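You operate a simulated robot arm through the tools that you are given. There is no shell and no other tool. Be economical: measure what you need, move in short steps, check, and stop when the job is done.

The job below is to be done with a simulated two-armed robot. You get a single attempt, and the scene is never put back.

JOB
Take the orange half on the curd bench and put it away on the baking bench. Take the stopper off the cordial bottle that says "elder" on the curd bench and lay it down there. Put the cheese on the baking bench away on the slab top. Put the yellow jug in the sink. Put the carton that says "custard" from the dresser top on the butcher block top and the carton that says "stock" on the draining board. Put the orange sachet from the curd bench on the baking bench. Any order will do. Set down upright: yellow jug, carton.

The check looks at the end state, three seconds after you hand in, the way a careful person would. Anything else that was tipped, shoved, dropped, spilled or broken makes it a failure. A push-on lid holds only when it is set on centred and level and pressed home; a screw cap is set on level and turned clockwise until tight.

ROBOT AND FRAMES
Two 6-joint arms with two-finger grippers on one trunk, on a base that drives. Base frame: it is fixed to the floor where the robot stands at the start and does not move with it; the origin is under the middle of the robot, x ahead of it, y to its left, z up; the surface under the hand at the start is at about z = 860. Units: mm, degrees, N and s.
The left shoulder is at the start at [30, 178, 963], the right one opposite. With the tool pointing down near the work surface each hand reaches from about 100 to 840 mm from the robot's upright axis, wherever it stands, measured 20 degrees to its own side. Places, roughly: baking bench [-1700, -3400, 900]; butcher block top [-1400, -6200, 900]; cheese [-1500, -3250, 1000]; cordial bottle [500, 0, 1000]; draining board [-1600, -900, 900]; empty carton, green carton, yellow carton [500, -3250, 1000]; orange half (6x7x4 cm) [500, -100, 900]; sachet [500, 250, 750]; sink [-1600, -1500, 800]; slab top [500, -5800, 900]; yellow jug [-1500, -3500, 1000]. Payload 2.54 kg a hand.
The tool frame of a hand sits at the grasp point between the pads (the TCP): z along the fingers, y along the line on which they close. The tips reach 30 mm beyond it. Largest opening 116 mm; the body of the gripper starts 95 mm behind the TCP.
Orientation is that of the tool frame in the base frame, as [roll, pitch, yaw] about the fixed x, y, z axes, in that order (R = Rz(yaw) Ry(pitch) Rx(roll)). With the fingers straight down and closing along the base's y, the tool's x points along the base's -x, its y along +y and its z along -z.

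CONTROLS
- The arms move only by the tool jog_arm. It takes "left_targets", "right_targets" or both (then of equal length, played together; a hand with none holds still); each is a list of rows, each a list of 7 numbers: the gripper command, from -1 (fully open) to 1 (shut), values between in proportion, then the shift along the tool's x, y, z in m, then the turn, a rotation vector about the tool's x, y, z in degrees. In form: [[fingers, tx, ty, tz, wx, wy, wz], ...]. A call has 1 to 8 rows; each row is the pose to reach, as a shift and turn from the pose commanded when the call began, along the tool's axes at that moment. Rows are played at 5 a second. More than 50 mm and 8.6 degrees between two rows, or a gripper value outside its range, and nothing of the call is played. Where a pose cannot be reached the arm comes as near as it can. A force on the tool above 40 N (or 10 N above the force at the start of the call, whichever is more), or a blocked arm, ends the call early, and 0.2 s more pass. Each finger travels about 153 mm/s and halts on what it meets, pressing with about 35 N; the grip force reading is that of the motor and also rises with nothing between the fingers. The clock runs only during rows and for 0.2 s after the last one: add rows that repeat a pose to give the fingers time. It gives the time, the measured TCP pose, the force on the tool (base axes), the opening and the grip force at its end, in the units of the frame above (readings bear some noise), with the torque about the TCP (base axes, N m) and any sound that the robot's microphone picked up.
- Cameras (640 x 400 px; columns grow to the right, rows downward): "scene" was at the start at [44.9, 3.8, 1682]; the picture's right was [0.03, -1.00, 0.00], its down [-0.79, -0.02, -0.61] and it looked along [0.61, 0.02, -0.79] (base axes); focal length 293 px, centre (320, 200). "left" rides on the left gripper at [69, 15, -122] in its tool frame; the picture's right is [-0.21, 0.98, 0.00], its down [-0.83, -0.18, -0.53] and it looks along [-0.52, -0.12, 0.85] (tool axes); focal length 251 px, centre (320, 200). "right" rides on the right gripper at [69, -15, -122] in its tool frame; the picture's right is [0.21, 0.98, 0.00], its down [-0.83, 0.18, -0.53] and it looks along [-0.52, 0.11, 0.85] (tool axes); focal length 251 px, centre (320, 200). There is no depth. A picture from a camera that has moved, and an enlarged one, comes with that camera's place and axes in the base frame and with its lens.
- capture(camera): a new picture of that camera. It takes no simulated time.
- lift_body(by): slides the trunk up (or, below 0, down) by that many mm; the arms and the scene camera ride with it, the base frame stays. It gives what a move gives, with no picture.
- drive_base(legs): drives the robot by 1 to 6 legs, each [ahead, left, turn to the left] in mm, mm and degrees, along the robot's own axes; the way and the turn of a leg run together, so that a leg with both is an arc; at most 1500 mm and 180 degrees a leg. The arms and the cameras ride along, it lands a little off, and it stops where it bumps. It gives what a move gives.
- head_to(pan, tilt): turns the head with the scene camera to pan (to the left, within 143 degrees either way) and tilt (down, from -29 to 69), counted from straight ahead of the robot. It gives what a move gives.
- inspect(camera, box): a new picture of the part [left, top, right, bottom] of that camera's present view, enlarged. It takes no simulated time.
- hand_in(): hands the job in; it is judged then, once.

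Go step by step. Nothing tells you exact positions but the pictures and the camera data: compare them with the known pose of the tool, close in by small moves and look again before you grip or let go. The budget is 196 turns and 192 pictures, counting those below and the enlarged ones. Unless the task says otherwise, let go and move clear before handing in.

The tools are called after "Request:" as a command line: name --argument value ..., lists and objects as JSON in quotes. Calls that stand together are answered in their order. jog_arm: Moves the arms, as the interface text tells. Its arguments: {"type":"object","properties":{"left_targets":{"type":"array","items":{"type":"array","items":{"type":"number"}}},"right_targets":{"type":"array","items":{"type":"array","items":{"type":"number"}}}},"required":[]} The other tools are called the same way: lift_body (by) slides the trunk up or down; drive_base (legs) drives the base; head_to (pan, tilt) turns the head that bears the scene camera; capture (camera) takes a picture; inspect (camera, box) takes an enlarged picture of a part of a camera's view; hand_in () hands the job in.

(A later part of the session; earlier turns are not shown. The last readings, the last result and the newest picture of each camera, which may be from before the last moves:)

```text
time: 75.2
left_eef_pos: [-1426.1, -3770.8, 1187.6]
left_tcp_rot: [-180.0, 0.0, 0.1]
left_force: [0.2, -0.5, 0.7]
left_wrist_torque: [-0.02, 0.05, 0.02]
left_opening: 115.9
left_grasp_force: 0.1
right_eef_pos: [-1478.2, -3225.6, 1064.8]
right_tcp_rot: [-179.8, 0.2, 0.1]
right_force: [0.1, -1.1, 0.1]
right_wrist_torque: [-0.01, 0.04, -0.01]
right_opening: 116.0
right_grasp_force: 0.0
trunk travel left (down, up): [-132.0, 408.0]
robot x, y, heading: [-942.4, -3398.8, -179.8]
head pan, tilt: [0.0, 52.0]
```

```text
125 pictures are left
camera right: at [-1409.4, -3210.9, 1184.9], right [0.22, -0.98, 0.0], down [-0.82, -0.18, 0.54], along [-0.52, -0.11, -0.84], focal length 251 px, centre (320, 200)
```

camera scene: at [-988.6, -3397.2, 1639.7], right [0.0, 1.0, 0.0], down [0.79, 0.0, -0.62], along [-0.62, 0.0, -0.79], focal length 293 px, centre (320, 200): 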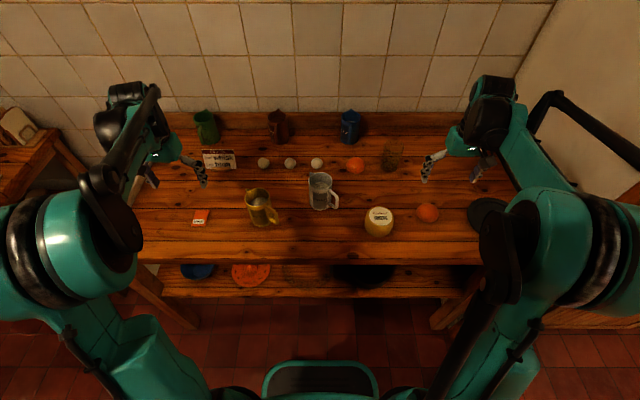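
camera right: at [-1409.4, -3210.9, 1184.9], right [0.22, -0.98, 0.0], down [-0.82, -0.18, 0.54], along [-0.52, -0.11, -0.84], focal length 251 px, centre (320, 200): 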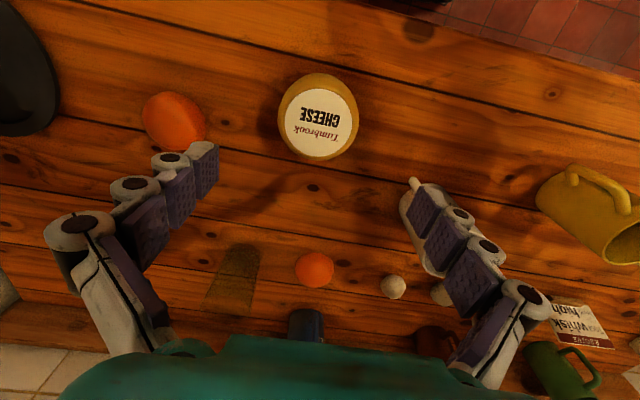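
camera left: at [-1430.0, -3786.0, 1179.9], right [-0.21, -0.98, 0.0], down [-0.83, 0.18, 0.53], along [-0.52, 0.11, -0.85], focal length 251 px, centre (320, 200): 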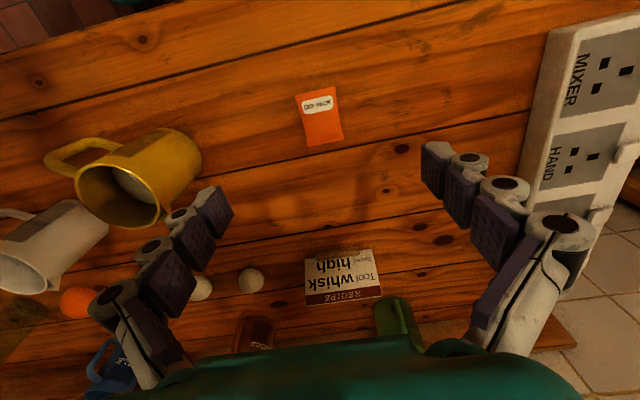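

Centred on the cheese (about 86 mm wide). Descending around it.

Request:
jog_arm --right_targets '[[-1, 0, -0.001, 0.045, 0, 0, 0], [-1, 0, -0.002, 0.09, 0, 0, 0], [-1, 0, -0.002, 0.125, 0, 0, 0], [-1, 0, -0.002, 0.148, 0, 0, 0]]'

Request:
capture --camera "right"

```text
time: 76.2
left_eef_pos: [-1429.8, -3769.5, 1187.3]
left_tcp_rot: [179.9, -0.1, 0.2]
left_force: [-0.4, 0.7, -0.1]
left_wrist_torque: [-0.03, -0.04, -0.01]
left_opening: 115.9
left_grasp_force: 0.0
right_eef_pos: [-1479.5, -3223.6, 915.2]
right_tcp_rot: [-179.8, 0.0, 0.1]
right_force: [0.0, 0.2, -0.2]
right_wrist_torque: [-0.01, -0.03, -0.02]
right_opening: 116.0
right_grasp_force: 0.1
trunk travel left (down, up): [-132.0, 408.0]
robot x, y, heading: [-941.5, -3399.5, -179.9]
head pan, tilt: [0.0, 52.0]
```

```text
124 pictures are left
camera right: at [-1410.9, -3209.3, 1035.6], right [0.22, -0.98, 0.0], down [-0.82, -0.18, 0.54], along [-0.52, -0.12, -0.84], focal length 251 px, centre (320, 200)
```

right: 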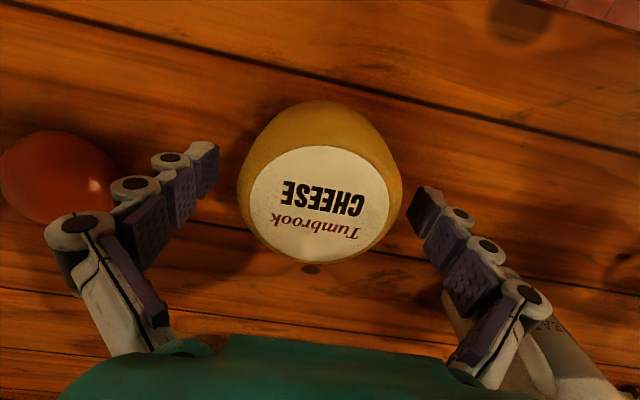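

Straddled well. Closing and lifting a little.

Request:
jog_arm --right_targets '[[-0.7, 0, 0, 0, 0, 0, 0], [-0.3, 0, 0, 0, 0, 0, 0], [0.5, 0, 0, 0, 0, 0, 0], [1, 0, 0, 0, 0, 0, 0], [1, 0, 0, -0.02, 0, 0, 0], [1, 0, 0, -0.05, 0, 0, 0], [1, 0, 0, -0.09, 0, 0, 0]]'

Request:
capture --camera "right"

```text
time: 77.8
left_eef_pos: [-1428.5, -3770.3, 1187.7]
left_tcp_rot: [179.9, 0.0, 0.2]
left_force: [-0.1, 0.4, 0.0]
left_wrist_torque: [-0.01, 0.04, -0.03]
left_opening: 116.4
left_grasp_force: 0.0
right_eef_pos: [-1479.8, -3224.4, 1006.1]
right_tcp_rot: [-179.9, 0.2, 0.1]
right_force: [-0.4, -0.2, -2.5]
right_wrist_torque: [0.01, 0.01, -0.02]
right_opening: 82.6
right_grasp_force: 34.9
trunk travel left (down, up): [-132.0, 408.0]
robot x, y, heading: [-940.7, -3399.1, -179.8]
head pan, tilt: [0.0, 52.0]
```

```text
123 pictures are left
camera right: at [-1410.0, -3208.9, 1126.8], right [0.22, -0.98, 0.0], down [-0.82, -0.18, 0.54], along [-0.52, -0.11, -0.84], focal length 251 px, centre (320, 200)
```

right: 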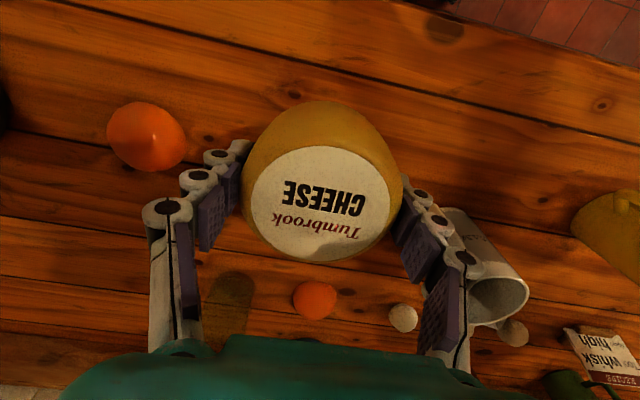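

Cheese is held. I'll raise it, back off and turn around toward the dresser.

Request:
jog_arm --right_targets '[[1, 0, 0, -0.045, 0, 0, 0], [1, 0, 0, -0.09, 0, 0, 0], [1, 0, 0, -0.135, 0, 0, 0], [1, 0, 0, -0.18, 0, 0, 0], [1, 0.04, 0, -0.2, 0, 0, 0], [1, 0.08, 0, -0.2, 0, 0, 0]]'

Request:
drive_base --legs '[[-400, 0, 0], [0, 0, 90], [0, 0, 90], [200, 0, 0]]'

Request:
capture --camera "scene"

Request:
inspect --camera "scene" --box '[160, 60, 480, 260]'

```text
time: 79.2
left_eef_pos: [-1427.7, -3770.6, 1188.5]
left_tcp_rot: [179.8, 0.0, 0.2]
left_force: [0.3, 0.6, 0.0]
left_wrist_torque: [0.02, 0.01, 0.02]
left_opening: 115.9
left_grasp_force: 0.0
right_eef_pos: [-1398.0, -3222.7, 1203.7]
right_tcp_rot: [-180.0, 0.1, 0.1]
right_force: [0.1, -0.9, -3.6]
right_wrist_torque: [-0.01, 0.02, -0.03]
right_opening: 82.1
right_grasp_force: 34.5
trunk travel left (down, up): [-132.0, 408.0]
robot x, y, heading: [-942.5, -3399.8, -179.6]
head pan, tilt: [0.0, 52.0]
```

```text
time: 90.5
left_eef_pos: [141.1, -3028.9, 1186.3]
left_tcp_rot: [179.9, -0.1, 179.9]
left_force: [-0.5, 0.6, 0.7]
left_wrist_torque: [-0.01, 0.03, 0.02]
left_opening: 116.0
left_grasp_force: 0.2
right_eef_pos: [109.4, -3574.4, 1202.9]
right_tcp_rot: [-179.9, 0.0, 179.9]
right_force: [1.5, 0.3, -3.8]
right_wrist_torque: [0.0, 0.03, 0.01]
right_opening: 82.1
right_grasp_force: 35.1
trunk travel left (down, up): [-132.0, 408.0]
robot x, y, heading: [-345.5, -3398.9, -0.0]
head pan, tilt: [0.0, 52.0]
```

```text
122 pictures are left
camera scene: at [-299.9, -3396.7, 1639.5], right [0.0, -1.0, 0.0], down [-0.79, 0.0, -0.61], along [0.61, 0.0, -0.79], focal length 293 px, centre (320, 200)
```

scene: 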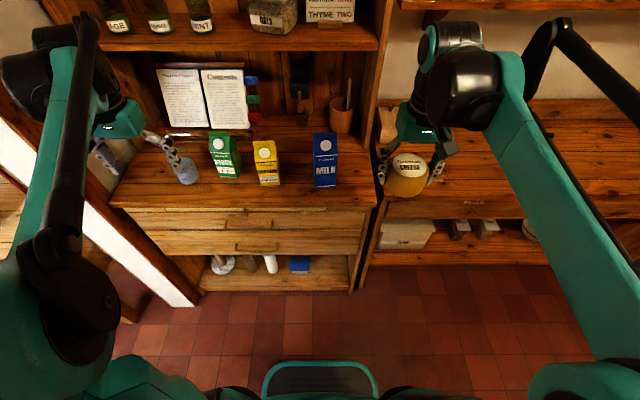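

```text
2.00 times, centred on (320, 160) of scene
camera zoom: at [-299.9, -3396.7, 1639.5], right [0.0, -1.0, 0.0], down [-0.79, 0.0, -0.61], along [0.61, 0.0, -0.79], focal length 586 px, centre (320, 280)
```

zoom: 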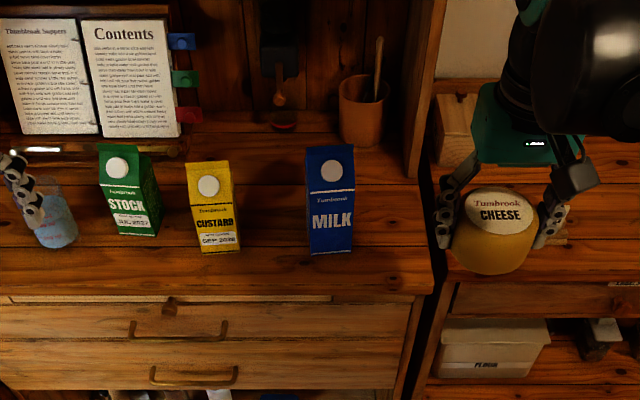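

I can read them: STOCK is green, CUSTARD yellow (about (375, -3217)), MILK blue. A shelf hangs above, so I'll approach with the left hand tilted 45°; setting that pose, then driving 150 mm closer.

Request:
jog_arm --left_targets '[[-1, 0.02, -0.023, 0.019, 0, -5.6, 0], [-1, 0.04, -0.047, 0.038, 0, -11.2, 0], [-1, 0.06, -0.07, 0.057, 0, -16.9, 0], [-1, 0.08, -0.094, 0.076, 0, -22.5, 0], [-1, 0.1, -0.117, 0.096, 0, -28.1, 0], [-1, 0.12, -0.141, 0.116, 0, -33.8, 0], [-1, 0.138, -0.164, 0.136, 0, -39.4, 0], [-1, 0.156, -0.188, 0.156, 0, -45, 0]]'

Request:
drive_base --legs '[[150, 0, 0]]'

Request:
capture --camera "left"

Request:
capture --camera "scene"

```text
time: 92.3
left_eef_pos: [-11.1, -3215.4, 1030.1]
left_tcp_rot: [180.0, 45.0, 180.0]
left_force: [0.5, 0.5, -1.2]
left_wrist_torque: [-0.01, 0.01, -0.01]
left_opening: 116.0
left_grasp_force: 0.0
left hand out of reach, approached as far as the arm can: row 8
right_eef_pos: [107.9, -3573.3, 1203.6]
right_tcp_rot: [-179.9, 0.1, 179.9]
right_force: [0.4, 0.3, -2.9]
right_wrist_torque: [-0.04, -0.04, 0.0]
right_opening: 82.4
right_grasp_force: 35.0
trunk travel left (down, up): [-132.0, 408.0]
robot x, y, heading: [-345.6, -3397.0, -0.1]
head pan, tilt: [0.0, 52.0]
```

```text
time: 93.7
left_eef_pos: [140.9, -3216.9, 1029.7]
left_tcp_rot: [179.9, 44.9, 179.8]
left_force: [-0.2, -0.5, -0.1]
left_wrist_torque: [0.03, 0.02, 0.0]
left_opening: 116.0
left_grasp_force: 0.1
right_eef_pos: [259.5, -3575.5, 1203.2]
right_tcp_rot: [-179.9, 0.0, 179.9]
right_force: [0.6, -1.2, -3.7]
right_wrist_torque: [-0.02, 0.09, 0.03]
right_opening: 82.3
right_grasp_force: 34.9
trunk travel left (down, up): [-132.0, 408.0]
robot x, y, heading: [-200.4, -3398.5, 0.2]
head pan, tilt: [0.0, 52.0]
```

```text
120 pictures are left
camera left: at [5.1, -3202.5, 1067.6], right [0.15, 0.98, 0.15], down [0.21, -0.18, 0.96], along [0.97, -0.12, -0.23], focal length 251 px, centre (320, 200)
```

left: 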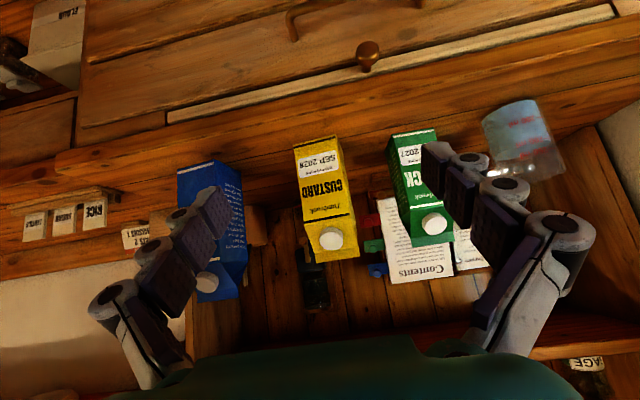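

```text
119 pictures are left
camera scene: at [-149.4, -3397.1, 1639.5], right [0.0, -1.0, 0.0], down [-0.79, 0.0, -0.61], along [0.61, 0.0, -0.79], focal length 293 px, centre (320, 200)
```

scene: 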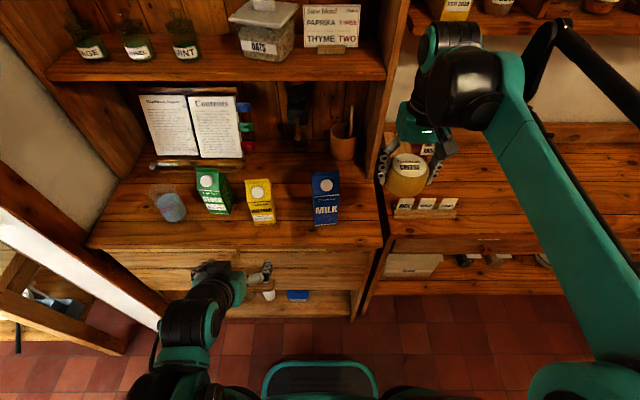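

Custard's base is near z = 900, centred about (369, -3235), 62 mm wide with straight sides up to about 1013. I'll move the left hand to a pre-grip pose in front of it.

Request:
jog_arm --left_targets '[[-1, -0.03, -0.005, 0.022, 0, 0, 0], [-1, -0.06, -0.009, 0.044, 0, 0, 0], [-1, -0.09, -0.014, 0.066, 0, 0, 0], [-1, -0.122, -0.018, 0.087, 0, 0, 0]]'

Request:
capture --camera "left"

Request:
inspect --camera "scene" --box '[120, 120, 380, 290]'

```text
time: 94.7
left_eef_pos: [288.2, -3237.0, 1054.1]
left_tcp_rot: [179.9, 44.8, 179.9]
left_force: [-0.4, -0.1, -0.5]
left_wrist_torque: [-0.01, -0.01, 0.01]
left_opening: 116.0
left_grasp_force: 0.1
right_eef_pos: [259.6, -3574.9, 1203.6]
right_tcp_rot: [-179.9, 0.1, 179.9]
right_force: [-0.5, 0.6, -3.9]
right_wrist_torque: [0.0, 0.03, 0.05]
right_opening: 82.2
right_grasp_force: 35.0
trunk travel left (down, up): [-132.0, 408.0]
robot x, y, heading: [-195.8, -3395.4, -0.0]
head pan, tilt: [0.0, 52.0]
```

```text
118 pictures are left
camera left: at [153.0, -3220.9, 1092.0], right [0.15, 0.98, 0.15], down [0.21, -0.18, 0.96], along [0.97, -0.12, -0.23], focal length 251 px, centre (320, 200)
```

left: 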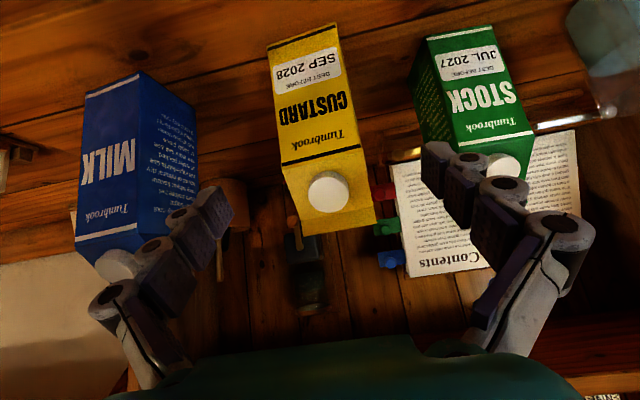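

```text
2.35 times, centred on (250, 205) of scene
camera zoom: at [-149.9, -3397.2, 1639.5], right [0.0, -1.0, 0.0], down [-0.79, 0.0, -0.61], along [0.61, 0.0, -0.79], focal length 689 px, centre (485, 188)
```

zoom: 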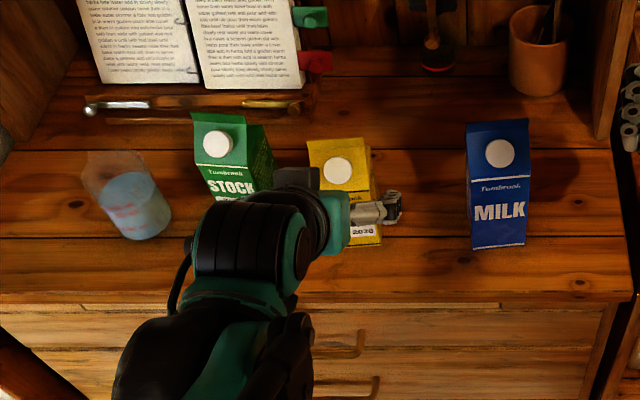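

Custard is centred on the gripper with clearance on both sides. Advancing along the approach.

Request:
jog_arm --left_targets '[[-1, 0, 0, 0.04, 0, 0, 0], [-1, 0, -0.001, 0.08, 0, 0, 0], [-1, 0, -0.001, 0.114, 0, 0, 0]]'

Request:
capture --camera "left"

```text
time: 95.5
left_eef_pos: [369.7, -3236.2, 971.1]
left_tcp_rot: [179.9, 44.9, 179.8]
left_force: [0.3, -0.8, -1.2]
left_wrist_torque: [-0.02, -0.01, -0.04]
left_opening: 115.6
left_grasp_force: 0.1
right_eef_pos: [260.0, -3575.8, 1204.0]
right_tcp_rot: [-179.9, 0.1, 179.9]
right_force: [1.1, 0.7, -3.2]
right_wrist_torque: [0.01, 0.02, -0.02]
right_opening: 82.1
right_grasp_force: 34.9
trunk travel left (down, up): [-132.0, 408.0]
robot x, y, heading: [-198.7, -3397.2, -0.3]
head pan, tilt: [0.0, 52.0]
```

```text
116 pictures are left
camera left: at [234.1, -3221.8, 1010.4], right [0.15, 0.98, 0.15], down [0.21, -0.18, 0.96], along [0.97, -0.12, -0.23], focal length 251 px, centre (320, 200)
```

left: 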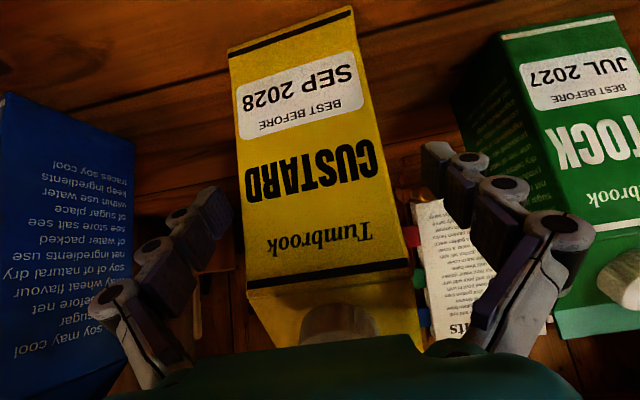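

Fingers straddle the carton. Closing gently, then lifting slightly.

Request:
jog_arm --left_targets '[[-0.6, 0, 0, 0, 0, 0, 0], [-0.3, 0, 0, 0, 0, 0, 0], [0, 0, 0, 0, 0, 0, 0], [0.6, 0, 0, 0, 0, 0, 0], [0.6, 0, 0, 0, 0, 0, 0]]'

Request:
capture --camera "left"

```text
time: 96.7
left_eef_pos: [368.1, -3236.6, 974.1]
left_tcp_rot: [179.9, 44.9, 179.9]
left_force: [-0.9, 0.8, 3.4]
left_wrist_torque: [-0.25, 0.06, 0.08]
left_opening: 64.5
left_grasp_force: 34.7
right_eef_pos: [257.8, -3576.1, 1204.2]
right_tcp_rot: [-180.0, 0.1, 179.9]
right_force: [0.7, 0.1, -2.4]
right_wrist_torque: [-0.02, -0.03, 0.0]
right_opening: 82.0
right_grasp_force: 35.4
trunk travel left (down, up): [-132.0, 408.0]
robot x, y, heading: [-193.7, -3394.3, -0.1]
head pan, tilt: [0.0, 52.0]
```

```text
115 pictures are left
camera left: at [232.0, -3221.8, 1011.7], right [0.15, 0.98, 0.15], down [0.21, -0.18, 0.96], along [0.97, -0.12, -0.23], focal length 251 px, centre (320, 200)
```

left: 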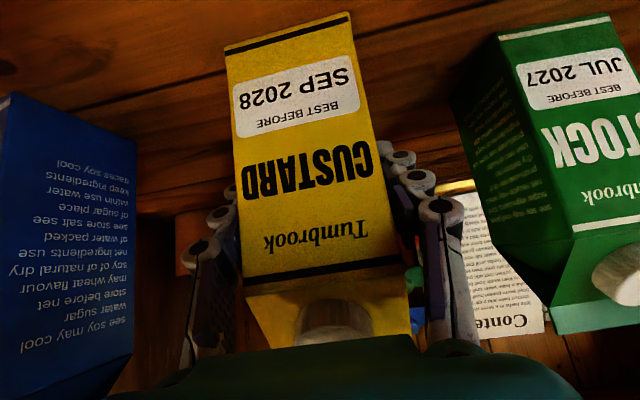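

Gripped at 64.5 mm. Lift straight up 45 mm, then draw back away from the dresser.

Request:
jog_arm --left_targets '[[0.6, -0.011, 0, -0.011, 0, 0, 0], [0.6, -0.021, 0, -0.021, 0, 0, 0], [0.6, -0.032, 0, -0.032, 0, 0, 0], [0.6, -0.007, 0, -0.057, 0, 0, 0], [0.6, 0.018, 0, -0.082, 0, 0, 0], [0.6, 0.044, 0, -0.108, 0, 0, 0], [0.6, 0.074, 0, -0.138, 0, 0, 0]]'

Request:
capture --camera "left"

Request:
capture --camera "scene"

```text
time: 98.3
left_eef_pos: [215.5, -3236.9, 1019.3]
left_tcp_rot: [179.9, 44.9, 179.9]
left_force: [-0.1, 0.5, -5.7]
left_wrist_torque: [-0.01, -0.03, 0.0]
left_opening: 64.6
left_grasp_force: 34.6
right_eef_pos: [255.9, -3575.6, 1204.7]
right_tcp_rot: [-180.0, 0.2, 179.9]
right_force: [-1.1, -0.1, -2.9]
right_wrist_torque: [-0.04, -0.02, 0.0]
right_opening: 82.0
right_grasp_force: 35.0
trunk travel left (down, up): [-132.0, 408.0]
robot x, y, heading: [-197.8, -3398.4, -0.2]
head pan, tilt: [0.0, 52.0]
```

```text
114 pictures are left
camera left: at [80.4, -3221.0, 1056.2], right [0.15, 0.98, 0.15], down [0.21, -0.18, 0.96], along [0.97, -0.12, -0.23], focal length 251 px, centre (320, 200)
```

left: 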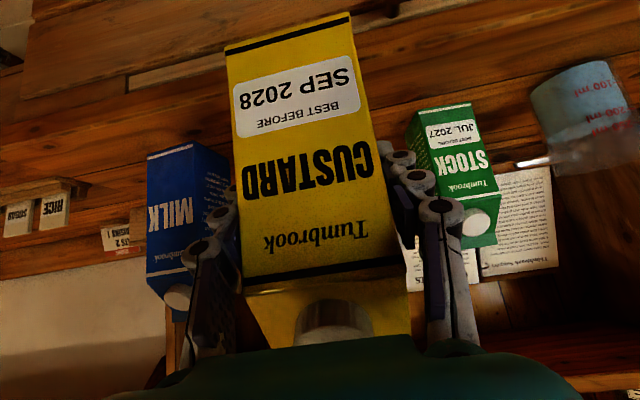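

```text
113 pictures are left
camera scene: at [-153.9, -3396.5, 1639.7], right [0.0, -1.0, 0.0], down [-0.79, 0.0, -0.62], along [0.62, 0.0, -0.79], focal length 293 px, centre (320, 200)
```

scene: 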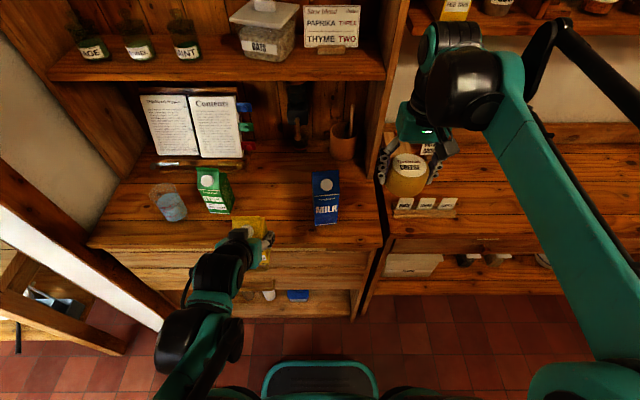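

Custard is held upright. Back off, turn right and head south down the aisle, then look at slab and butcher block.

Request:
drive_base --legs '[[-300, 0, 0], [0, 0, -90], [1400, 0, 0]]'

Request:
head_to --pan 35 --tilt 25

Request:
capture --camera "scene"

Request:
head_to --pan -35 --tilt 25

Request:
capture --camera "scene"

```text
time: 110.7
left_eef_pos: [-323.6, -5204.7, 1017.7]
left_tcp_rot: [179.9, 45.0, 90.3]
left_force: [0.6, 0.2, -5.2]
left_wrist_torque: [0.0, -0.03, -0.04]
left_opening: 64.6
left_grasp_force: 35.3
right_eef_pos: [-663.4, -5247.4, 1203.6]
right_tcp_rot: [-179.9, 0.1, 90.3]
right_force: [-0.6, -0.2, -3.7]
right_wrist_torque: [0.03, -0.01, 0.04]
right_opening: 82.1
right_grasp_force: 35.1
trunk travel left (down, up): [-132.0, 408.0]
robot x, y, heading: [-490.3, -4793.0, -89.8]
head pan, tilt: [0.0, 52.0]
```

```text
time: 111.7
left_eef_pos: [-322.7, -5204.4, 1018.3]
left_tcp_rot: [179.9, 44.9, 90.3]
left_force: [-0.4, -0.1, -4.7]
left_wrist_torque: [-0.01, 0.02, -0.03]
left_opening: 64.4
left_grasp_force: 35.2
right_eef_pos: [-662.1, -5247.1, 1202.9]
right_tcp_rot: [-179.8, 0.2, 90.3]
right_force: [0.0, -0.4, -3.5]
right_wrist_torque: [0.01, 0.0, -0.04]
right_opening: 82.4
right_grasp_force: 35.0
trunk travel left (down, up): [-132.0, 408.0]
robot x, y, heading: [-490.5, -4791.2, -89.9]
head pan, tilt: [35.0, 25.0]
```

```text
112 pictures are left
camera scene: at [-436.7, -4835.7, 1679.7], right [-0.82, -0.58, 0.0], down [-0.24, 0.35, -0.91], along [0.52, -0.74, -0.42], focal length 293 px, centre (320, 200)
```

scene: 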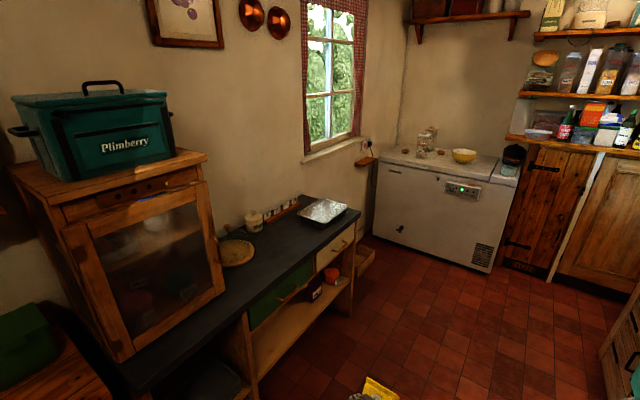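

```text
time: 113.2
left_eef_pos: [-323.6, -5204.3, 1018.6]
left_tcp_rot: [180.0, 44.9, 90.3]
left_force: [-0.2, -1.0, -5.6]
left_wrist_torque: [-0.04, 0.03, -0.03]
left_opening: 64.6
left_grasp_force: 34.8
right_eef_pos: [-662.5, -5246.8, 1203.1]
right_tcp_rot: [-179.9, 0.0, 90.3]
right_force: [0.2, 0.0, -3.2]
right_wrist_torque: [-0.02, 0.0, -0.01]
right_opening: 82.0
right_grasp_force: 35.1
trunk travel left (down, up): [-132.0, 408.0]
robot x, y, heading: [-488.9, -4790.5, -89.5]
head pan, tilt: [-35.0, 25.0]
```

```text
111 pictures are left
camera scene: at [-542.2, -4836.3, 1679.7], right [-0.82, 0.57, 0.0], down [0.24, 0.35, -0.91], along [-0.51, -0.75, -0.42], focal length 293 px, centre (320, 200)
```

scene: 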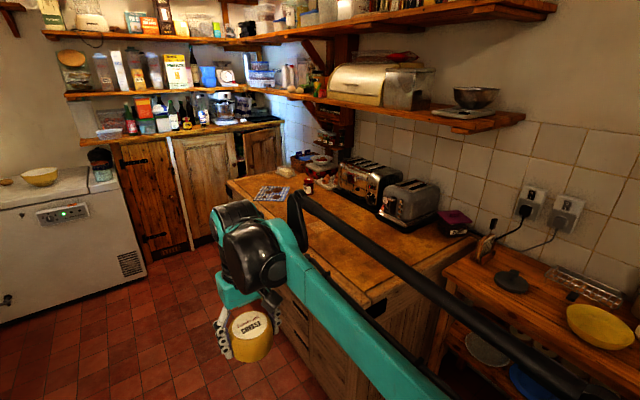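

Slab top (dark slate) is on the left with free space around (420, -5800). Butcher block's front edge is at x ≈ -1140. I'll drive to face the slab first.

Request:
drive_base --legs '[[860, 0, 0], [0, 0, 90], [200, 0, 0]]'

Request:
head_to --pan -5 --tilt 45

Request:
capture --camera "scene"

Request:
capture --camera "right"

```text
time: 122.8
left_eef_pos: [131.5, -5488.7, 1018.0]
left_tcp_rot: [179.8, 44.8, -179.6]
left_force: [1.6, -0.4, -6.1]
left_wrist_torque: [-0.01, -0.02, -0.02]
left_opening: 64.3
left_grasp_force: 34.9
right_eef_pos: [174.5, -5827.4, 1203.2]
right_tcp_rot: [-179.8, 0.0, -179.7]
right_force: [0.6, -0.5, -3.7]
right_wrist_torque: [0.01, 0.06, 0.01]
right_opening: 82.1
right_grasp_force: 35.0
trunk travel left (down, up): [-132.0, 408.0]
robot x, y, heading: [-281.6, -5659.1, 0.6]
head pan, tilt: [-35.0, 25.0]
```

```text
time: 123.7
left_eef_pos: [128.9, -5489.1, 1017.6]
left_tcp_rot: [180.0, 44.9, -179.6]
left_force: [-0.3, 0.4, -5.6]
left_wrist_torque: [0.01, -0.05, 0.01]
left_opening: 64.3
left_grasp_force: 35.0
right_eef_pos: [173.0, -5827.6, 1203.9]
right_tcp_rot: [-179.9, 0.1, -179.6]
right_force: [1.5, 0.3, -4.7]
right_wrist_torque: [0.01, 0.05, 0.02]
right_opening: 82.1
right_grasp_force: 34.9
trunk travel left (down, up): [-132.0, 408.0]
robot x, y, heading: [-284.0, -5653.9, 0.4]
head pan, tilt: [-5.0, 45.0]
```

```text
110 pictures are left
camera scene: at [-231.3, -5660.2, 1649.2], right [-0.08, -1.0, 0.0], down [-0.7, 0.06, -0.71], along [0.7, -0.06, -0.71], focal length 293 px, centre (320, 200)
```

scene: 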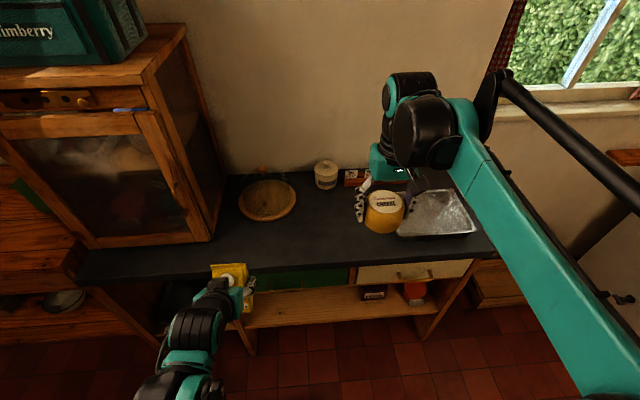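

```text
109 pictures are left
camera right: at [103.5, -5843.3, 1324.8], right [-0.22, 0.98, 0.0], down [0.82, 0.19, 0.54], along [0.52, 0.12, -0.84], focal length 251 px, centre (320, 200)
```

right: 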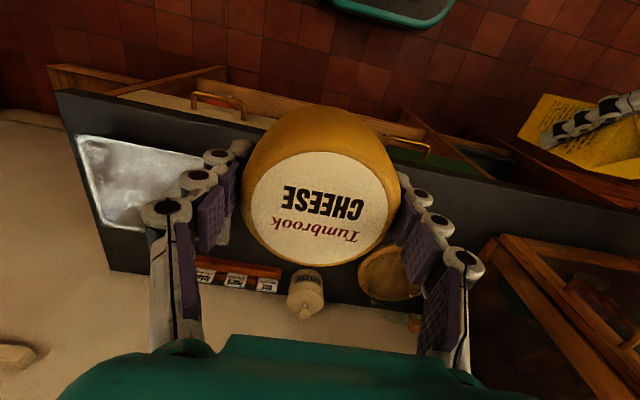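

The free spot at (400, -5790) is clear of tray and plate. Moving the right hand over it and partly down.

Request:
jog_arm --right_targets '[[1, -0.045, 0.008, 0, 0, 0, 0], [1, -0.09, 0.016, 0, 0, 0, 0], [1, -0.135, 0.023, 0, 0, 0, 0], [1, -0.18, 0.031, 0.02, 0, 0, 0], [1, -0.22, 0.036, 0.045, 0, 0, 0], [1, -0.228, 0.036, 0.09, 0, 0, 0], [1, -0.228, 0.036, 0.135, 0, 0, 0], [1, -0.228, 0.036, 0.18, 0, 0, 0]]'

Request:
capture --camera "right"

Request:
capture --camera "scene"

```text
time: 125.5
left_eef_pos: [130.2, -5489.2, 1017.7]
left_tcp_rot: [179.9, 44.7, -179.6]
left_force: [0.6, 0.3, -6.0]
left_wrist_torque: [-0.04, -0.03, 0.01]
left_opening: 64.0
left_grasp_force: 35.2
right_eef_pos: [401.4, -5789.2, 1021.5]
right_tcp_rot: [-179.9, 0.1, -179.6]
right_force: [0.6, 0.2, -3.1]
right_wrist_torque: [-0.01, 0.0, 0.0]
right_opening: 81.7
right_grasp_force: 35.3
trunk travel left (down, up): [-132.0, 408.0]
robot x, y, heading: [-280.5, -5655.1, 0.4]
head pan, tilt: [-5.0, 45.0]
```

```text
108 pictures are left
camera right: at [332.0, -5806.5, 1143.4], right [-0.22, 0.98, 0.0], down [0.82, 0.19, 0.53], along [0.52, 0.12, -0.84], focal length 251 px, centre (320, 200)
```

right: 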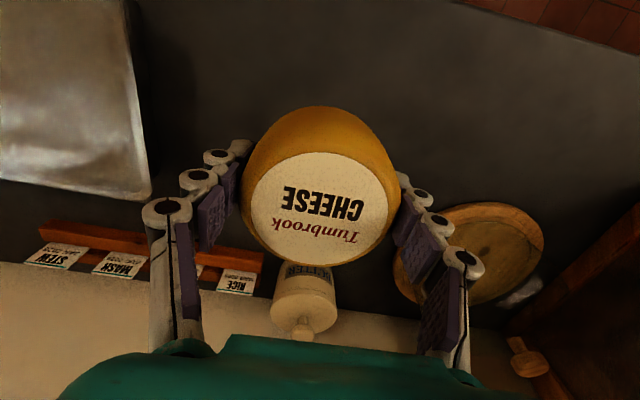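

```text
107 pictures are left
camera scene: at [-230.6, -5660.3, 1649.1], right [-0.08, -1.0, 0.0], down [-0.71, 0.06, -0.71], along [0.7, -0.06, -0.71], focal length 293 px, centre (320, 200)
```

scene: 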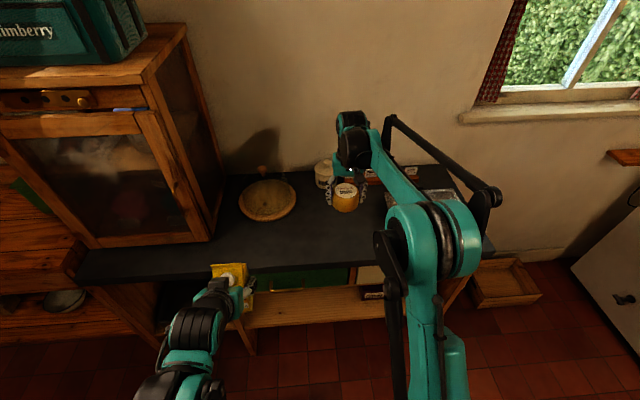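

Clear beneath. Descending, slowing near the slab; a contact stop is expected.

Request:
jog_arm --right_targets '[[1, 0, 0, 0.04, 0, 0, 0], [1, 0, 0, 0.07, 0, 0, 0], [1, 0, 0, 0.082, 0, 0, 0], [1, 0, 0, 0.087, 0, 0, 0], [1, 0, 0, 0.092, 0, 0, 0], [1, 0, 0, 0.097, 0, 0, 0], [1, 0, 0, 0.101, 0, 0, 0], [1, 0, 0, 0.105, 0, 0, 0]]'

Request:
capture --camera "right"

```text
time: 127.3
left_eef_pos: [129.9, -5489.1, 1017.9]
left_tcp_rot: [180.0, 44.9, -179.5]
left_force: [-0.2, -0.3, -5.5]
left_wrist_torque: [0.03, -0.06, 0.01]
left_opening: 64.3
left_grasp_force: 35.1
right_eef_pos: [401.1, -5790.8, 919.0]
right_tcp_rot: [-179.8, 0.1, -179.6]
right_force: [-0.2, -0.5, -2.3]
right_wrist_torque: [-0.03, 0.0, 0.02]
right_opening: 82.2
right_grasp_force: 35.2
trunk travel left (down, up): [-132.0, 408.0]
robot x, y, heading: [-280.8, -5655.1, 0.2]
head pan, tilt: [-5.0, 45.0]
```

```text
106 pictures are left
camera right: at [331.4, -5805.7, 1039.8], right [-0.22, 0.98, 0.0], down [0.82, 0.19, 0.54], along [0.52, 0.12, -0.84], focal length 251 px, centre (320, 200)
```

right: 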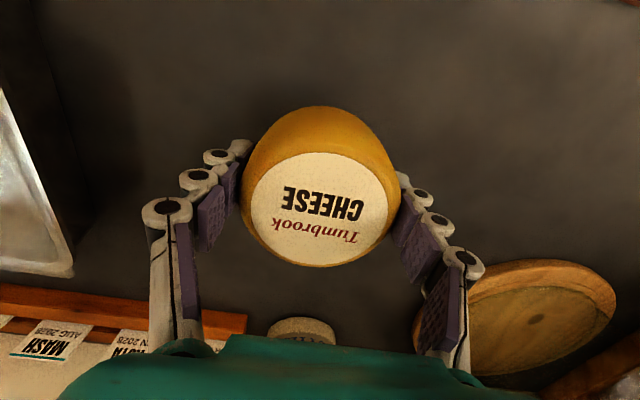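

Not yet touching; continuing down in 4 mm steps.

Request:
jog_arm --right_targets '[[1, 0, 0, 0.004, 0, 0, 0], [1, 0, 0, 0.008, 0, 0, 0], [1, 0, 0, 0.012, 0, 0, 0], [1, 0, 0, 0.016, 0, 0, 0], [1, 0, 0, 0.02, 0, 0, 0], [1, 0, 0, 0.024, 0, 0, 0], [1, 0, 0, 0.028, 0, 0, 0], [1, 0, 0, 0.032, 0, 0, 0]]'

```text
time: 129.1
left_eef_pos: [129.2, -5488.2, 1019.3]
left_tcp_rot: [-180.0, 45.0, -179.6]
left_force: [0.9, -0.5, -6.7]
left_wrist_torque: [-0.02, -0.03, -0.01]
left_opening: 64.2
left_grasp_force: 34.5
right_eef_pos: [400.7, -5791.5, 889.5]
right_tcp_rot: [-179.9, 0.1, -179.7]
right_force: [3.8, -1.1, 24.5]
right_wrist_torque: [-0.03, -0.09, 0.01]
right_opening: 82.8
right_grasp_force: 35.3
trunk travel left (down, up): [-132.0, 408.0]
robot x, y, heading: [-284.8, -5651.7, 0.2]
head pan, tilt: [-5.0, 45.0]
```

Contact at z = 889.5. Releasing the cheese and rising straight up.

Request:
jog_arm --right_targets '[[0.5, 0, 0, -0.002, 0, 0, 0], [-0.6, 0, 0, -0.002, 0, 0, 0], [-1, 0, 0, -0.002, 0, 0, 0], [-1, 0, 0, -0.002, 0, 0, 0], [-1, 0, 0, -0.04, 0, 0, 0], [-1, 0, 0, -0.085, 0, 0, 0], [-1, 0, 0, -0.13, 0, 0, 0], [-1, 0, 0, -0.17, 0, 0, 0]]'

Request:
capture --camera "right"

```text
time: 130.9
left_eef_pos: [130.3, -5487.7, 1018.0]
left_tcp_rot: [-180.0, 44.9, -179.6]
left_force: [0.6, -0.3, -5.3]
left_wrist_torque: [-0.04, -0.01, -0.03]
left_opening: 64.5
left_grasp_force: 34.7
right_eef_pos: [401.9, -5789.8, 1057.8]
right_tcp_rot: [-179.9, 0.1, -179.6]
right_force: [-0.4, 0.7, 0.0]
right_wrist_torque: [-0.03, -0.02, 0.0]
right_opening: 116.0
right_grasp_force: 0.1
trunk travel left (down, up): [-132.0, 408.0]
robot x, y, heading: [-284.4, -5653.2, 0.2]
head pan, tilt: [-5.0, 45.0]
```

```text
105 pictures are left
camera right: at [330.8, -5805.3, 1178.1], right [-0.22, 0.98, 0.0], down [0.82, 0.19, 0.54], along [0.52, 0.12, -0.84], focal length 251 px, centre (320, 200)
```

right: 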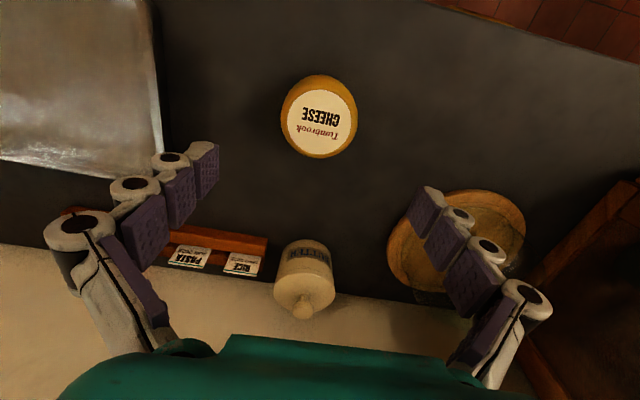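

Cheese is on the slab. Retract the right hand, back off and turn around to the butcher block.

Request:
jog_arm --right_targets '[[-1, 0, 0, -0.045, 0, 0, 0], [-1, 0, 0, -0.09, 0, 0, 0], [-1, 0, 0, -0.135, 0, 0, 0], [-1, 0.045, -0.01, -0.14, 0, 0, 0], [-1, 0.09, -0.02, -0.14, 0, 0, 0], [-1, 0.135, -0.03, -0.14, 0, 0, 0], [-1, 0.18, -0.04, -0.14, 0, 0, 0]]'

Request:
drive_base --legs '[[-250, 0, 0], [0, 0, 90], [0, 0, 90]]'

Request:
head_to --pan 0 --tilt 42

Request:
capture --camera "scene"

Request:
capture --camera "left"

```text
time: 132.5
left_eef_pos: [129.1, -5489.5, 1018.7]
left_tcp_rot: [180.0, 44.9, -179.6]
left_force: [-0.7, -0.4, -5.9]
left_wrist_torque: [0.01, -0.07, 0.0]
left_opening: 64.3
left_grasp_force: 35.1
right_eef_pos: [217.8, -5833.0, 1198.9]
right_tcp_rot: [-179.8, 0.2, -179.7]
right_force: [0.4, 0.1, -0.5]
right_wrist_torque: [0.02, -0.05, 0.0]
right_opening: 116.0
right_grasp_force: 0.0
trunk travel left (down, up): [-132.0, 408.0]
robot x, y, heading: [-286.5, -5657.7, 0.5]
head pan, tilt: [-5.0, 45.0]
```

```text
time: 142.0
left_eef_pos: [-944.2, -5826.9, 1017.8]
left_tcp_rot: [-180.0, 44.9, 0.9]
left_force: [-0.2, 0.0, -6.1]
left_wrist_torque: [0.0, 0.0, 0.0]
left_opening: 64.5
left_grasp_force: 34.8
right_eef_pos: [-1038.6, -5483.9, 1197.7]
right_tcp_rot: [-179.9, 0.1, 1.0]
right_force: [0.2, 0.9, 0.0]
right_wrist_torque: [-0.04, 0.0, 0.0]
right_opening: 115.8
right_grasp_force: 0.1
trunk travel left (down, up): [-132.0, 408.0]
robot x, y, heading: [-530.9, -5659.8, -178.8]
head pan, tilt: [-5.0, 45.0]
```

```text
time: 142.7
left_eef_pos: [-944.2, -5827.1, 1017.1]
left_tcp_rot: [180.0, 44.9, 0.9]
left_force: [0.1, -0.2, -6.1]
left_wrist_torque: [0.0, 0.02, 0.01]
left_opening: 64.3
left_grasp_force: 34.8
right_eef_pos: [-1037.7, -5483.9, 1198.1]
right_tcp_rot: [-179.9, 0.1, 0.8]
right_force: [-0.8, 0.1, 0.5]
right_wrist_torque: [0.01, -0.01, 0.02]
right_opening: 115.9
right_grasp_force: 0.1
trunk travel left (down, up): [-132.0, 408.0]
robot x, y, heading: [-532.6, -5655.6, -179.0]
head pan, tilt: [0.0, 42.0]
```

```text
104 pictures are left
camera scene: at [-587.4, -5656.3, 1653.5], right [-0.02, 1.0, 0.0], down [0.67, 0.01, -0.74], along [-0.74, -0.01, -0.67], focal length 293 px, centre (320, 200)
```

scene: 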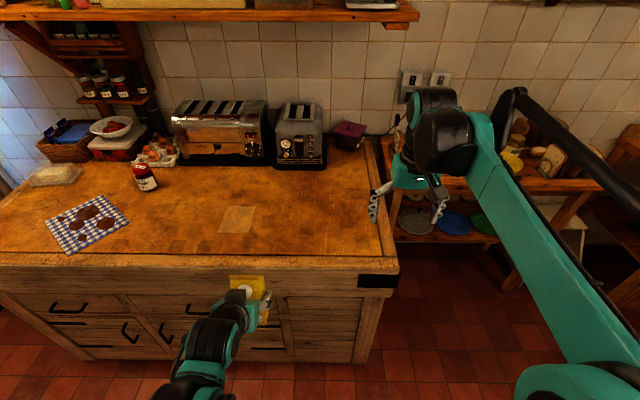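

```text
103 pictures are left
camera left: at [-809.6, -5840.2, 1055.9], right [-0.14, -0.98, 0.15], down [-0.21, 0.18, 0.96], along [-0.97, 0.1, -0.23], focal length 251 px, centre (320, 200)
```

left: 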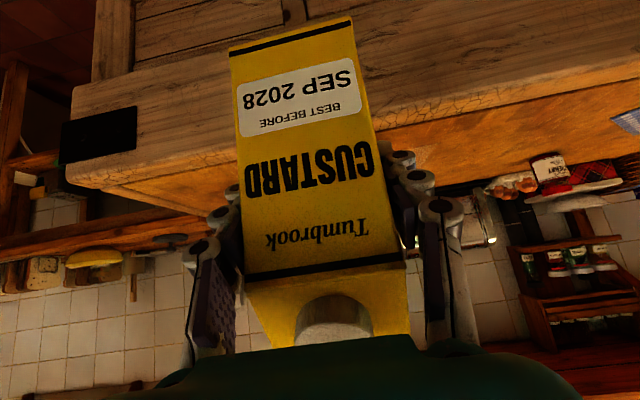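

The butcher block has a free area around (-1300, -5790). I'll raise the carton 30 mm, drive 250 mm closer and check.

Request:
jog_arm --left_targets '[[0.6, -0.01, -0.01, -0.01, 0, 0, 0], [0.6, -0.021, -0.02, -0.021, 0, 0, 0], [0.6, -0.025, -0.035, -0.025, 0, 0, 0]]'

Request:
drive_base --legs '[[250, 0, 0]]'

Request:
capture --camera "scene"

Request:
capture --camera "left"

Request:
capture --camera "right"

```text
time: 143.5
left_eef_pos: [-945.9, -5791.8, 1053.9]
left_tcp_rot: [-180.0, 44.9, 0.9]
left_force: [-0.4, -0.2, -5.3]
left_wrist_torque: [0.01, 0.01, 0.0]
left_opening: 64.3
left_grasp_force: 34.8
right_eef_pos: [-1039.1, -5483.3, 1198.3]
right_tcp_rot: [180.0, 0.2, 0.9]
right_force: [-0.6, 0.2, 0.8]
right_wrist_torque: [-0.05, 0.0, -0.02]
right_opening: 116.1
right_grasp_force: 0.1
trunk travel left (down, up): [-132.0, 408.0]
robot x, y, heading: [-531.5, -5657.5, -179.0]
head pan, tilt: [0.0, 42.0]
```

```text
time: 145.3
left_eef_pos: [-1200.7, -5796.2, 1053.2]
left_tcp_rot: [180.0, 44.8, 1.0]
left_force: [-0.2, -0.6, -6.7]
left_wrist_torque: [-0.04, -0.01, -0.03]
left_opening: 64.3
left_grasp_force: 34.7
right_eef_pos: [-1294.0, -5489.3, 1196.1]
right_tcp_rot: [-179.9, 0.1, 0.9]
right_force: [-0.1, -0.5, -1.1]
right_wrist_torque: [0.02, -0.05, 0.01]
right_opening: 116.1
right_grasp_force: 0.1
trunk travel left (down, up): [-132.0, 408.0]
robot x, y, heading: [-787.4, -5662.2, -178.7]
head pan, tilt: [0.0, 42.0]
```

```text
102 pictures are left
camera scene: at [-843.0, -5660.3, 1653.4], right [-0.02, 1.0, 0.0], down [0.67, 0.01, -0.74], along [-0.74, -0.01, -0.67], focal length 293 px, centre (320, 200)
```

scene: 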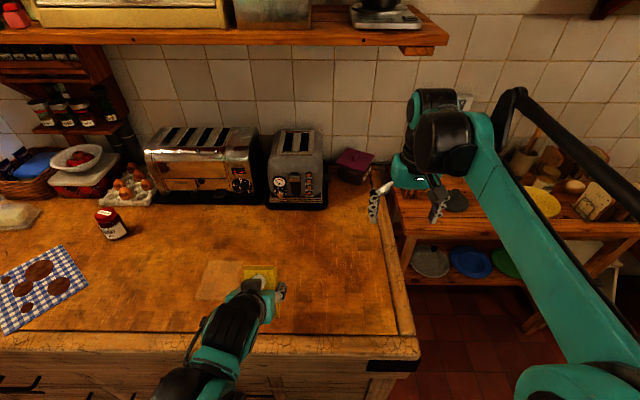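

```text
101 pictures are left
camera left: at [-1065.8, -5809.3, 1091.1], right [-0.14, -0.98, 0.15], down [-0.21, 0.18, 0.96], along [-0.97, 0.1, -0.23], focal length 251 px, centre (320, 200)
```

left: 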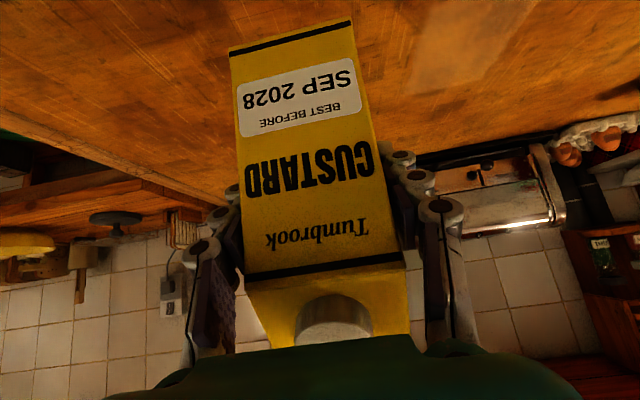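

```text
100 pictures are left
camera right: at [-1225.3, -5472.1, 1318.5], right [0.23, -0.97, 0.0], down [-0.82, -0.19, 0.53], along [-0.52, -0.12, -0.85], focal length 251 px, centre (320, 200)
```

right: 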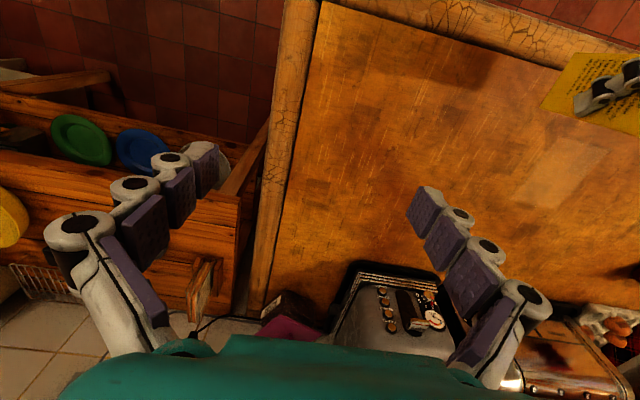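

Spot is clear; I'll move forward 90 mm, slightly right of the pale patch, and down most of the way.

Request:
jog_arm --left_targets '[[0.6, -0.02, -0.013, 0.02, 0, 0, 0], [0.6, -0.04, -0.026, 0.04, 0, 0, 0], [0.6, -0.064, -0.04, 0.064, 0, 0, 0], [0.6, -0.045, -0.04, 0.083, 0, 0, 0], [0.6, -0.025, -0.04, 0.103, 0, 0, 0]]'

Request:
capture --camera "left"

Request:
capture --camera "right"

```text
time: 146.5
left_eef_pos: [-1292.0, -5757.9, 998.2]
left_tcp_rot: [179.9, 44.9, 0.8]
left_force: [-1.1, -0.5, -5.7]
left_wrist_torque: [-0.05, 0.03, 0.01]
left_opening: 64.2
left_grasp_force: 34.7
right_eef_pos: [-1293.7, -5487.4, 1197.6]
right_tcp_rot: [-179.8, 0.0, 0.9]
right_force: [-0.6, 1.1, 0.1]
right_wrist_torque: [-0.01, -0.04, -0.01]
right_opening: 115.9
right_grasp_force: 0.1
trunk travel left (down, up): [-132.0, 408.0]
robot x, y, heading: [-786.4, -5659.3, -179.1]
head pan, tilt: [0.0, 42.0]
```

```text
99 pictures are left
camera left: at [-1157.2, -5770.9, 1036.6], right [-0.14, -0.98, 0.15], down [-0.21, 0.18, 0.96], along [-0.97, 0.1, -0.23], focal length 251 px, centre (320, 200)
```

left: 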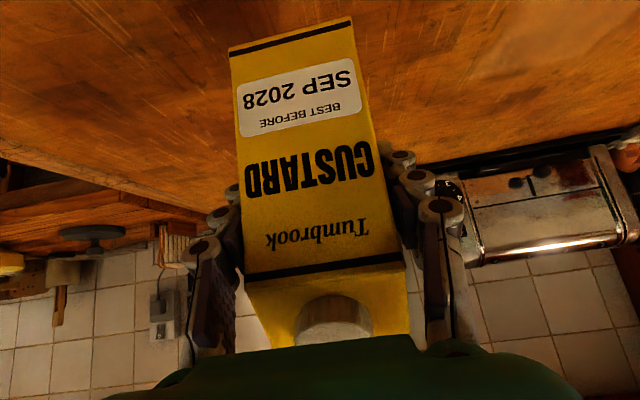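

```text
98 pictures are left
camera right: at [-1225.7, -5471.6, 1318.3], right [0.23, -0.97, 0.0], down [-0.82, -0.19, 0.53], along [-0.52, -0.12, -0.85], focal length 251 px, centre (320, 200)
```

right: 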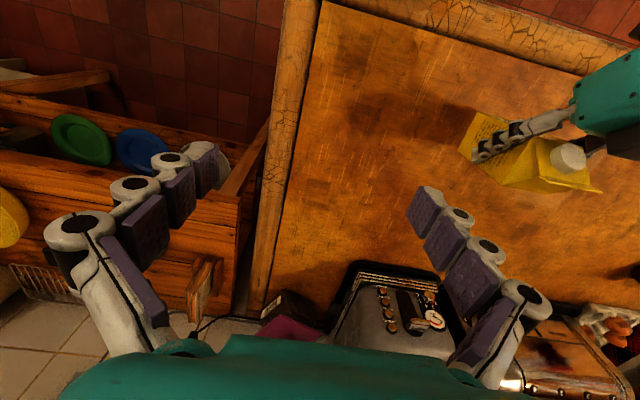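

Now creeping down until contact.

Request:
jog_arm --left_targets '[[0.6, 0.003, 0, 0.003, 0, 0, 0], [0.6, 0.006, 0, 0.006, 0, 0, 0], [0.6, 0.009, 0, 0.009, 0, 0, 0], [0.6, 0.012, 0, 0.012, 0, 0, 0], [0.6, 0.015, 0, 0.015, 0, 0, 0], [0.6, 0.018, 0, 0.018, 0, 0, 0], [0.6, 0.021, 0, 0.021, 0, 0, 0], [0.6, 0.024, 0, 0.024, 0, 0, 0]]'

Request:
capture --camera "left"

Request:
capture --camera "right"

```text
time: 148.3
left_eef_pos: [-1292.2, -5756.4, 964.5]
left_tcp_rot: [179.9, 44.9, 0.9]
left_force: [-0.7, 0.6, -6.6]
left_wrist_torque: [0.02, -0.01, 0.01]
left_opening: 64.3
left_grasp_force: 35.1
right_eef_pos: [-1292.7, -5487.6, 1196.8]
right_tcp_rot: [-179.8, 0.1, 0.9]
right_force: [-0.1, 0.0, -0.3]
right_wrist_torque: [-0.01, 0.0, -0.04]
right_opening: 115.9
right_grasp_force: 0.0
trunk travel left (down, up): [-132.0, 408.0]
robot x, y, heading: [-788.1, -5660.7, -179.1]
head pan, tilt: [0.0, 42.0]
```

```text
97 pictures are left
camera left: at [-1155.8, -5770.6, 1002.0], right [-0.14, -0.98, 0.15], down [-0.21, 0.18, 0.96], along [-0.97, 0.1, -0.23], focal length 251 px, centre (320, 200)
```

left: 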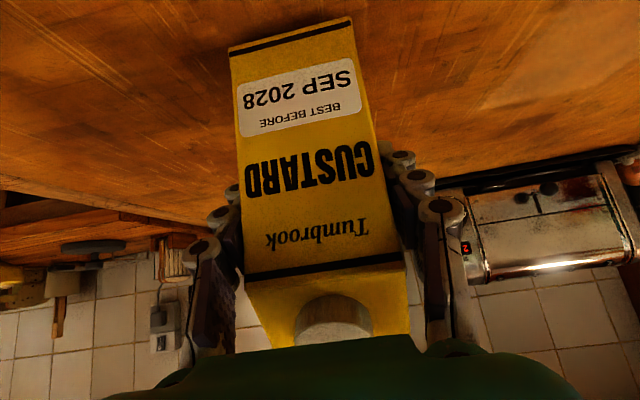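

```text
96 pictures are left
camera right: at [-1224.4, -5472.0, 1318.8], right [0.23, -0.97, 0.0], down [-0.82, -0.19, 0.54], along [-0.52, -0.12, -0.84], focal length 251 px, centre (320, 200)
```

right: 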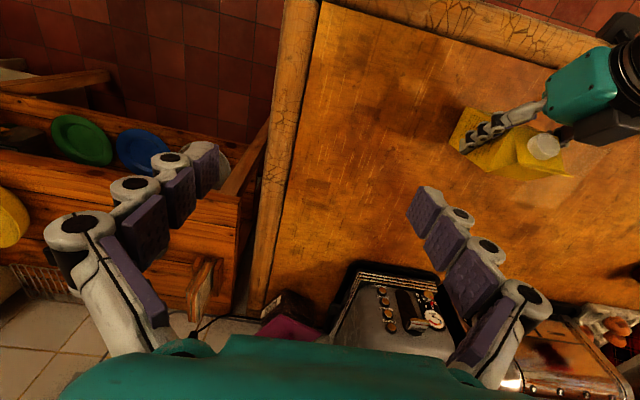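

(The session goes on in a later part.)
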